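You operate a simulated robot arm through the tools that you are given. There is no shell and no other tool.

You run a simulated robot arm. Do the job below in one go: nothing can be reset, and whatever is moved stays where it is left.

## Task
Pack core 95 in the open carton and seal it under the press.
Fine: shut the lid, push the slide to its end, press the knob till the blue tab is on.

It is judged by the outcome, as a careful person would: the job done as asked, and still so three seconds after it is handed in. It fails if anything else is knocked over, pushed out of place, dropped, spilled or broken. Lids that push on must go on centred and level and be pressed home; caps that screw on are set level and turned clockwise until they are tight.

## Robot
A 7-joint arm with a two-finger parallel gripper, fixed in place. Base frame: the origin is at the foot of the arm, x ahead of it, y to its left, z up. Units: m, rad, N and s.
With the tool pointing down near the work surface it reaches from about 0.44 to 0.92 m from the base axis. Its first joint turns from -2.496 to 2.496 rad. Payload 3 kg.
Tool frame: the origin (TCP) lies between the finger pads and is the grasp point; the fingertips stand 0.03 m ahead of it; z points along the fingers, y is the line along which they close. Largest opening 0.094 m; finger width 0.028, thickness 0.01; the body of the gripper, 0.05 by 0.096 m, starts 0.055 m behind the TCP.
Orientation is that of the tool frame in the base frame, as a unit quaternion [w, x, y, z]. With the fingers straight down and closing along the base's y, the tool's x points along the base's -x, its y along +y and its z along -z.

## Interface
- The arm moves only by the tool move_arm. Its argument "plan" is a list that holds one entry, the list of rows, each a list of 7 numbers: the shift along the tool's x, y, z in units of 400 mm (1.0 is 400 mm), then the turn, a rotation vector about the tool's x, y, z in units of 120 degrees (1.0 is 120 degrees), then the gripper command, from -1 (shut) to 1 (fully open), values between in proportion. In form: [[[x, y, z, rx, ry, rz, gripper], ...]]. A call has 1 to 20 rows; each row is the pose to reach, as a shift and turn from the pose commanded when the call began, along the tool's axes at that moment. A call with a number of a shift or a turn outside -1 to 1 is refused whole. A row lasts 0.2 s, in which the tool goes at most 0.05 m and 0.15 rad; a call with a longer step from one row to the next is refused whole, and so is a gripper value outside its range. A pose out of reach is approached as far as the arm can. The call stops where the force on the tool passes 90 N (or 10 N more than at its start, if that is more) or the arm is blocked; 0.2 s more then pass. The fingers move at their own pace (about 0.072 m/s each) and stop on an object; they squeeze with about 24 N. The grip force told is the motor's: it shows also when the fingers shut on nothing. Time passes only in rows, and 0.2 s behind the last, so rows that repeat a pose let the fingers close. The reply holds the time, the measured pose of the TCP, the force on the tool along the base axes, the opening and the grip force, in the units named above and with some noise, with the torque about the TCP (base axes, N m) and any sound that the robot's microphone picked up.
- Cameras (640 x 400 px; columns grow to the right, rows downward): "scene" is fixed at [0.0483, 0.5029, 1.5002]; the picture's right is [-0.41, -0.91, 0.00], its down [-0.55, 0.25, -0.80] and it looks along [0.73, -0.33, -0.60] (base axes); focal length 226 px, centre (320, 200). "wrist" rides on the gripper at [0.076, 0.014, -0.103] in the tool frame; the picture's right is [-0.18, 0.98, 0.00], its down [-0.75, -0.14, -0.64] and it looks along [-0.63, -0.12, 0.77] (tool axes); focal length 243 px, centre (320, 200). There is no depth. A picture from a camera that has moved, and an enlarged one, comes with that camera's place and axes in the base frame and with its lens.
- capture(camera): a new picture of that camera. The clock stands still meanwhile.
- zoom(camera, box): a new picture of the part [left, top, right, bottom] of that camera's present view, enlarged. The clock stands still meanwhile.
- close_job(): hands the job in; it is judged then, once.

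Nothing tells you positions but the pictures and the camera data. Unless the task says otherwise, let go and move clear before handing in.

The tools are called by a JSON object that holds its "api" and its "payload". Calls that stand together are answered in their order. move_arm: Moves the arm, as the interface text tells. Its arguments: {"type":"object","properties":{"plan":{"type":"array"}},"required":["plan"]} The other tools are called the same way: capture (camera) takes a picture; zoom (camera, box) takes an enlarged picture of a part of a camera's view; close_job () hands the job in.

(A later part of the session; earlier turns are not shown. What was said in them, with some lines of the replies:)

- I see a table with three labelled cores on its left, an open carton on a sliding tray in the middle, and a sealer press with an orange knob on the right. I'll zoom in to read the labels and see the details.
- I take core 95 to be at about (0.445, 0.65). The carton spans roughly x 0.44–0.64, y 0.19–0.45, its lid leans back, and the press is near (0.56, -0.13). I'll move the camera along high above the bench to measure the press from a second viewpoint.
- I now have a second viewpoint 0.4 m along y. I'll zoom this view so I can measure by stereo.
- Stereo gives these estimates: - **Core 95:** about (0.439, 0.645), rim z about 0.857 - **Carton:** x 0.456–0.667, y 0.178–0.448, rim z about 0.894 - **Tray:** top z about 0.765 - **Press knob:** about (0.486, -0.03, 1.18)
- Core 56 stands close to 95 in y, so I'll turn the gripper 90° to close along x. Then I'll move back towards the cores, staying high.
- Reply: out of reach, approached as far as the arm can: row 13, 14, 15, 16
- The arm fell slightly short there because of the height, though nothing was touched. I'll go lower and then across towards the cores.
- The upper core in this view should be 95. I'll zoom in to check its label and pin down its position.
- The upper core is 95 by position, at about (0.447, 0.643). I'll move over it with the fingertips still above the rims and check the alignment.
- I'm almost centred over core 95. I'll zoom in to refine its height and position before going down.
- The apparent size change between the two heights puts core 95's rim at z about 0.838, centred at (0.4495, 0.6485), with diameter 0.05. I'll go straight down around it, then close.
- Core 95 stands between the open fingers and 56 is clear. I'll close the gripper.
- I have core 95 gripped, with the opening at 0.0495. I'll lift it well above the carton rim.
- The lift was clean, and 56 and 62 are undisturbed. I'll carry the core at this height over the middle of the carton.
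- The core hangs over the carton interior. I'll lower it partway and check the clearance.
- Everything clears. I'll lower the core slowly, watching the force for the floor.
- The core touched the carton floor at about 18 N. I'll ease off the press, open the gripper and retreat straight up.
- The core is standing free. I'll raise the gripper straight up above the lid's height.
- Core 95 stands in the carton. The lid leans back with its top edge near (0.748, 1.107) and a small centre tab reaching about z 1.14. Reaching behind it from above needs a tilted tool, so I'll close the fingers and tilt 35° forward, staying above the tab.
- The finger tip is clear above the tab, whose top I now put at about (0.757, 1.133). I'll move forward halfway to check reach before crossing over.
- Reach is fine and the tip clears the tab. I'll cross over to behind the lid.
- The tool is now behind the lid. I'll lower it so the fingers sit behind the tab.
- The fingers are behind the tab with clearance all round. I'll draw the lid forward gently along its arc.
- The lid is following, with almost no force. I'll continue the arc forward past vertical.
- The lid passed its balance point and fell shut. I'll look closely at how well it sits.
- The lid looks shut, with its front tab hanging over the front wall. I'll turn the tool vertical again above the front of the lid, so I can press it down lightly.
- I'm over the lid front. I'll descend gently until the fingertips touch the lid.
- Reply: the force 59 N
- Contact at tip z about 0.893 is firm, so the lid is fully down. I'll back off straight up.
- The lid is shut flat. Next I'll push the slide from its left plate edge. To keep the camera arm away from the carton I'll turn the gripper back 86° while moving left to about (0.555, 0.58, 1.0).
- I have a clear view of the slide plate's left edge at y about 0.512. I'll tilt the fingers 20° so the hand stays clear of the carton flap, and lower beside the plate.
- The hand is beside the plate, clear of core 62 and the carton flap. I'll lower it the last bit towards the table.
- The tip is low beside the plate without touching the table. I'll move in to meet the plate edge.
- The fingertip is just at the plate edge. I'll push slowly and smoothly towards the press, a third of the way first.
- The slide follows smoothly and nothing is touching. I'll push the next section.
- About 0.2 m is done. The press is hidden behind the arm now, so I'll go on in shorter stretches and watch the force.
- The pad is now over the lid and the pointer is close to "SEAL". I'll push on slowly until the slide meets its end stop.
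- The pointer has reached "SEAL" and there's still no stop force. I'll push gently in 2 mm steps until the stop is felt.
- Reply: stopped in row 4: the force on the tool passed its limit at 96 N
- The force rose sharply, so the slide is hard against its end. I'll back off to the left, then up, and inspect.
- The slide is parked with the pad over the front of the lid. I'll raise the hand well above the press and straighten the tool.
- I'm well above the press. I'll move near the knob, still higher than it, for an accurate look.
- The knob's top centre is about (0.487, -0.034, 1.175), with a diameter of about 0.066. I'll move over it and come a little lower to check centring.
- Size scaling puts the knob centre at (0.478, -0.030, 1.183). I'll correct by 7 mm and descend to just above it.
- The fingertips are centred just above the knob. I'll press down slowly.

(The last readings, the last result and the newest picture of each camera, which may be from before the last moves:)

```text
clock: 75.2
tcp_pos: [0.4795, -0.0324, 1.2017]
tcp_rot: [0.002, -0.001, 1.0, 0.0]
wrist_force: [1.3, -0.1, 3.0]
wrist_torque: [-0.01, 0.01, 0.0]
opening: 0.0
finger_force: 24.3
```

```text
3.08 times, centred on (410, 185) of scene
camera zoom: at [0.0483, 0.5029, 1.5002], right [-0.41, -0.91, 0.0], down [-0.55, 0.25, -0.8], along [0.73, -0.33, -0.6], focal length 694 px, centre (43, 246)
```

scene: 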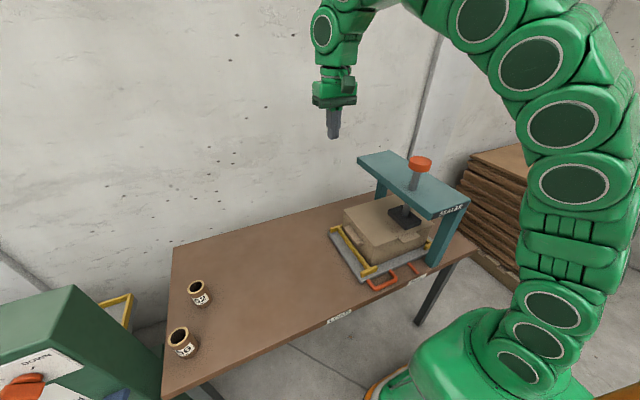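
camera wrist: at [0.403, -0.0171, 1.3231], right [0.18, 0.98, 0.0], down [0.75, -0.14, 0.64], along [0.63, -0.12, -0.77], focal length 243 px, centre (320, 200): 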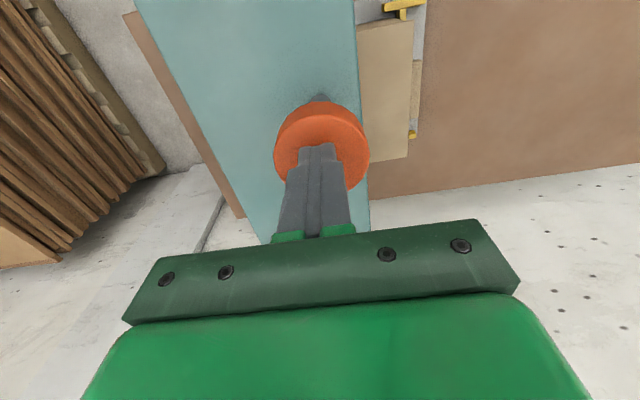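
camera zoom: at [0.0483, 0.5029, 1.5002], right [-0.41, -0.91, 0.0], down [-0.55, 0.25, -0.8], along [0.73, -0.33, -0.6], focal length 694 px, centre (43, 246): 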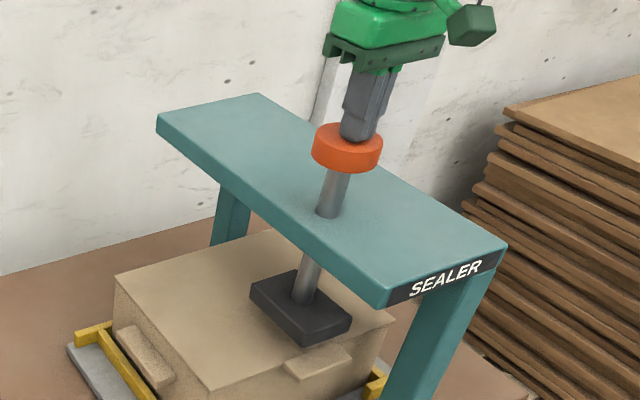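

The knob is moving down against a light spring. I'll keep pressing.

{"api": "move_arm", "payload": {"plan": [[[0, 0, 0.006, 0, 0, 0, -1], [0, 0, 0.012, 0, 0, 0, -1], [0, 0, 0.018, 0, 0, 0, -1], [0, 0, 0.024, 0, 0, 0, -1], [0, 0, 0.03, 0, 0, 0, -1], [0, 0, 0.036, 0, 0, 0, -1], [0, 0, 0.042, 0, 0, 0, -1], [0, 0, 0.048, 0, 0, 0, -1]]]}}

{"api": "zoom", "payload": {"camera": "scene", "box": [370, 120, 450, 250]}}

```text
clock: 77.0
tcp_pos: [0.4786, -0.0316, 1.1824]
tcp_rot: [0.002, 0.0, 1.0, 0.001]
wrist_force: [-2.1, 1.4, 5.2]
wrist_torque: [0.04, 0.14, -0.01]
opening: 0.0001
finger_force: 23.8
```

```text
3.08 times, centred on (410, 185) of scene
camera zoom: at [0.0483, 0.5029, 1.5002], right [-0.41, -0.91, 0.0], down [-0.55, 0.25, -0.8], along [0.73, -0.33, -0.6], focal length 694 px, centre (43, 246)
```

zoom: 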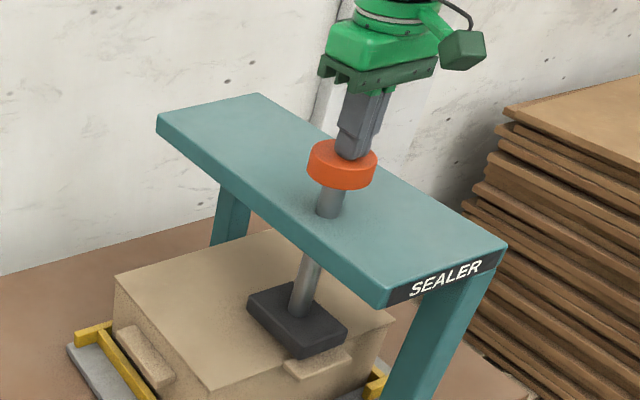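

{"api": "move_arm", "payload": {"plan": [[[0, 0, 0.005, 0, 0, 0, -1], [0, 0, 0.01, 0, 0, 0, -1], [0, 0, 0.015, 0, 0, 0, -1], [0, 0, 0.02, 0, 0, 0, -1], [0, 0, 0.025, 0, 0, 0, -1], [0, 0, 0.03, 0, 0, 0, -1]]]}}

{"api": "zoom", "payload": {"camera": "scene", "box": [370, 120, 450, 250]}}

```text
clock: 78.4
tcp_pos: [0.479, -0.0317, 1.1713]
tcp_rot: [0.002, 0.0, 1.0, 0.001]
wrist_force: [3.7, 3.5, 11.9]
wrist_torque: [0.11, 0.05, -0.02]
opening: 0.0
finger_force: 23.7
```

```text
3.08 times, centred on (410, 185) of scene
camera zoom: at [0.0483, 0.5029, 1.5002], right [-0.41, -0.91, 0.0], down [-0.55, 0.25, -0.8], along [0.73, -0.33, -0.6], focal length 694 px, centre (43, 246)
```

zoom: 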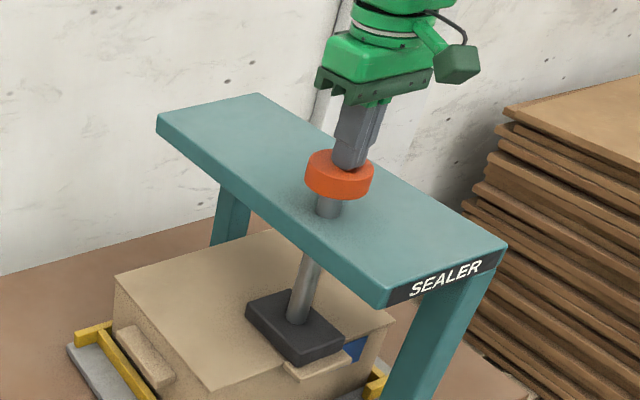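

Something blue has appeared at the front under the pad. I'll zoom in on it.

{"api": "zoom", "payload": {"camera": "scene", "box": [390, 200, 430, 240]}}

{"api": "capture", "payload": {"camera": "wrist"}}

```text
10.00 times, centred on (410, 220) of scene
camera zoom: at [0.0483, 0.5029, 1.5002], right [-0.41, -0.91, 0.0], down [-0.55, 0.25, -0.8], along [0.73, -0.33, -0.6], focal length 2257 px, centre (-580, 0)
```

zoom: 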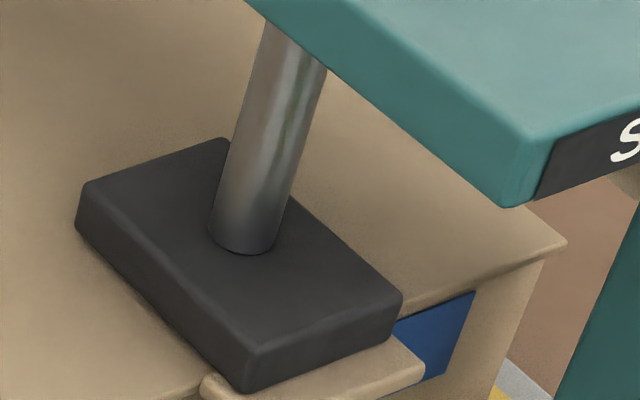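

```text
taken
camera wrist: at [0.4029, -0.0171, 1.2731], right [0.18, 0.98, 0.0], down [0.75, -0.14, 0.64], along [0.63, -0.12, -0.76], focal length 243 px, centre (320, 200)
```

wrist: 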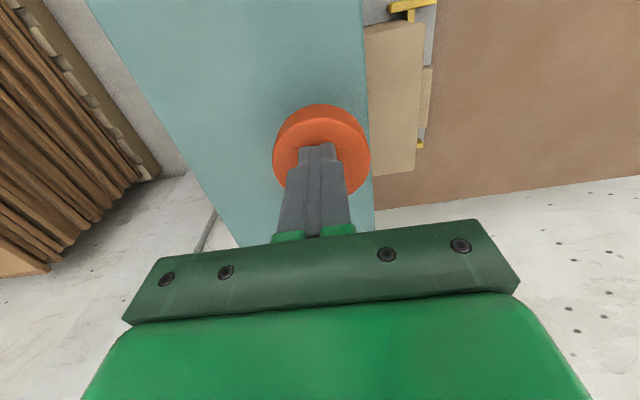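

The blue tab is on at the front joint of the lid. I'll release the knob slowly straight up and check that the tab stays.

{"api": "move_arm", "payload": {"plan": [[[0, 0, 0, 0, 0, 0, -1], [0, 0, -0.01, 0, 0, 0, -1], [0, 0, -0.025, 0, 0, 0, -1], [0, 0, -0.045, 0, 0, 0, -1], [0, 0, -0.07, 0, 0, 0, -1], [0, 0, -0.1, 0, 0, 0, -1], [0, 0, -0.14, 0, 0, 0, -1], [0, 0, -0.18, 0, 0, 0, -1], [0, 0, -0.24, 0, 0, 0, -1], [0, 0, -0.3, 0, 0, 0, -1], [0, 0, -0.3, 0, 0, 0, -1]]]}}

{"api": "zoom", "payload": {"camera": "scene", "box": [340, 130, 480, 290]}}

{"api": "zoom", "payload": {"camera": "scene", "box": [380, 200, 440, 260]}}

```text
clock: 80.8
tcp_pos: [0.4772, -0.0341, 1.2909]
tcp_rot: [0.002, 0.0, 1.0, 0.001]
wrist_force: [0.5, -0.2, -0.1]
wrist_torque: [-0.02, 0.01, -0.03]
opening: 0.0
finger_force: 24.2
```

```text
2.50 times, centred on (410, 210) of scene
camera zoom: at [0.0483, 0.5029, 1.5002], right [-0.41, -0.91, 0.0], down [-0.55, 0.25, -0.8], along [0.73, -0.33, -0.6], focal length 564 px, centre (95, 175)
```

zoom: 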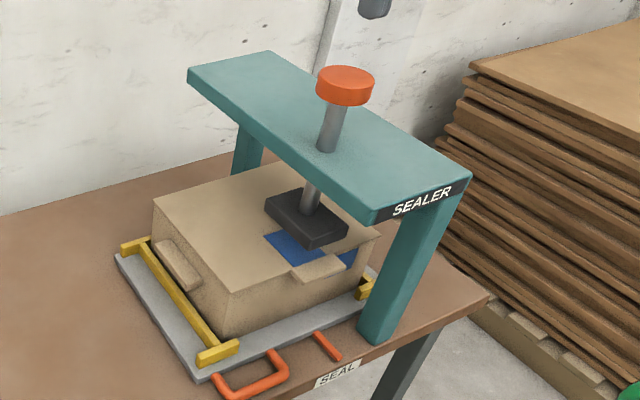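

```text
6.67 times, centred on (410, 230) of scene
camera zoom: at [0.0483, 0.5029, 1.5002], right [-0.41, -0.91, 0.0], down [-0.55, 0.25, -0.8], along [0.73, -0.33, -0.6], focal length 1505 px, centre (-280, 0)
```

zoom: 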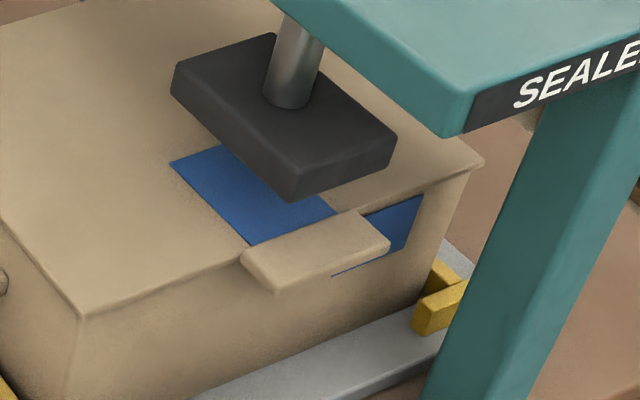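

The blue tab stays on across the lid and front wall, the pad has sprung back, and the carton is shut at the SEAL end. I'll move the arm clear and do a final check.

{"api": "move_arm", "payload": {"plan": [[[0, 0.05, -0.02, 0, 0, 0, -1], [0.02, 0.12, -0.03, 0, 0, 0, -1], [0.05, 0.2, -0.03, 0, 0, 0, -1], [0.08, 0.28, -0.03, 0, 0, 0, -1], [0.11, 0.36, -0.03, 0, 0, 0, -1], [0.14, 0.44, -0.03, 0, 0, 0, -1], [0.17, 0.52, -0.03, 0, 0, 0, -1], [0.2, 0.6, -0.03, 0, 0, 0, -1], [0.2, 0.6, -0.03, 0, 0, 0, -1], [0.2, 0.6, -0.03, 0, 0, 0, -1]]]}}

{"api": "capture", "payload": {"camera": "scene"}}

{"api": "capture", "payload": {"camera": "wrist"}}

{"api": "zoom", "payload": {"camera": "scene", "box": [330, 150, 470, 310]}}

```text
clock: 83.0
tcp_pos: [0.4087, 0.2062, 1.2852]
tcp_rot: [-0.021, 0.004, 1.0, 0.002]
wrist_force: [0.0, -0.3, -0.4]
wrist_torque: [-0.02, -0.01, 0.0]
opening: 0.0
finger_force: 23.9
```

```text
taken
```

scene: 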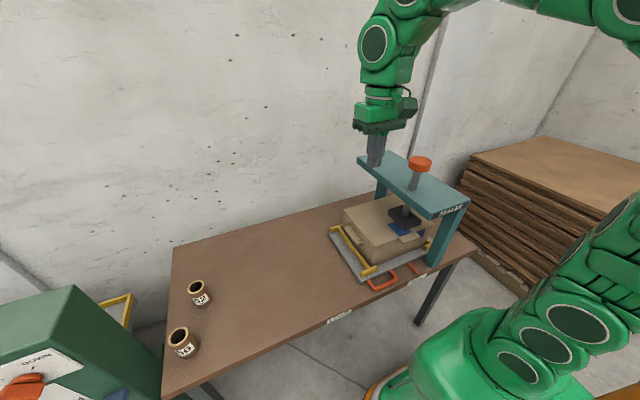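

```text
taken
camera wrist: at [0.338, 0.2217, 1.3917], right [0.19, 0.98, 0.0], down [0.78, -0.15, 0.61], along [0.6, -0.12, -0.79], focal length 243 px, centre (320, 200)
```

wrist: 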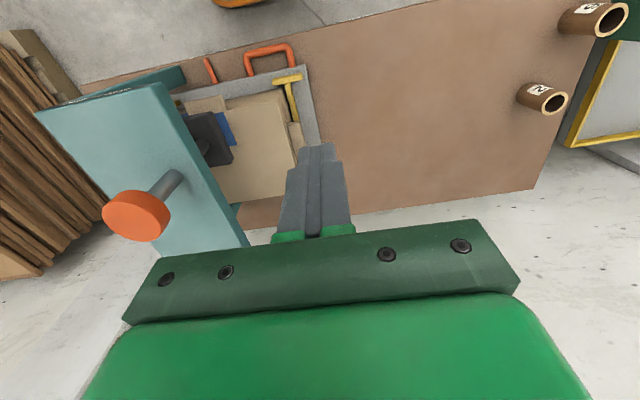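

```text
2.50 times, centred on (400, 230) of scene
camera zoom: at [0.0483, 0.5029, 1.5002], right [-0.41, -0.91, 0.0], down [-0.55, 0.25, -0.8], along [0.73, -0.33, -0.6], focal length 564 px, centre (120, 125)
```

zoom: 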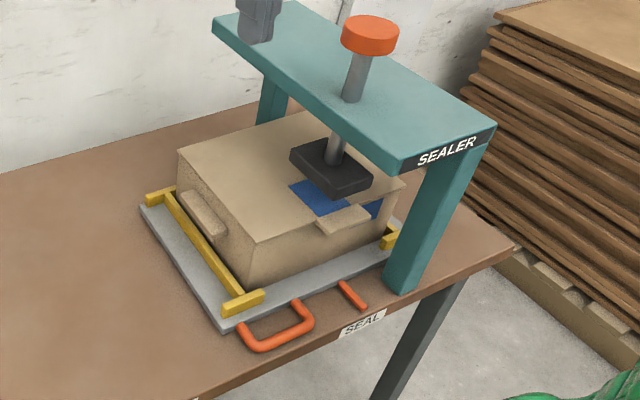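

Everything is in place: core 95 is in the carton, the lid is shut, the slide is at its end, the blue tab is on, and cores 56 and 62 are untouched. The arm is clear, so I'm handing in the job.

{"api": "close_job", "payload": {}}

```text
The job is handed in.
```

Core 95 is packed in the carton and sealed under the press, and I've handed the job in. I haven't seen a verdict yet.

- **Core:** 95 is standing upright in the middle of the carton. I read its label before picking it up, since 56 reads as 95 upside down.
- **Lid:** it fell shut once I drew it forward, and a light press confirmed it was fully down.
- **Slide:** it is hard against its end stop. The last push reached 96 N there, which stopped the move; nothing shifted.
- **Seal:** the blue tab came on across the lid and front wall, and stayed on after I released the knob.

Cores 56 and 62 are where they were, and the arm is clear of the carton and the press.
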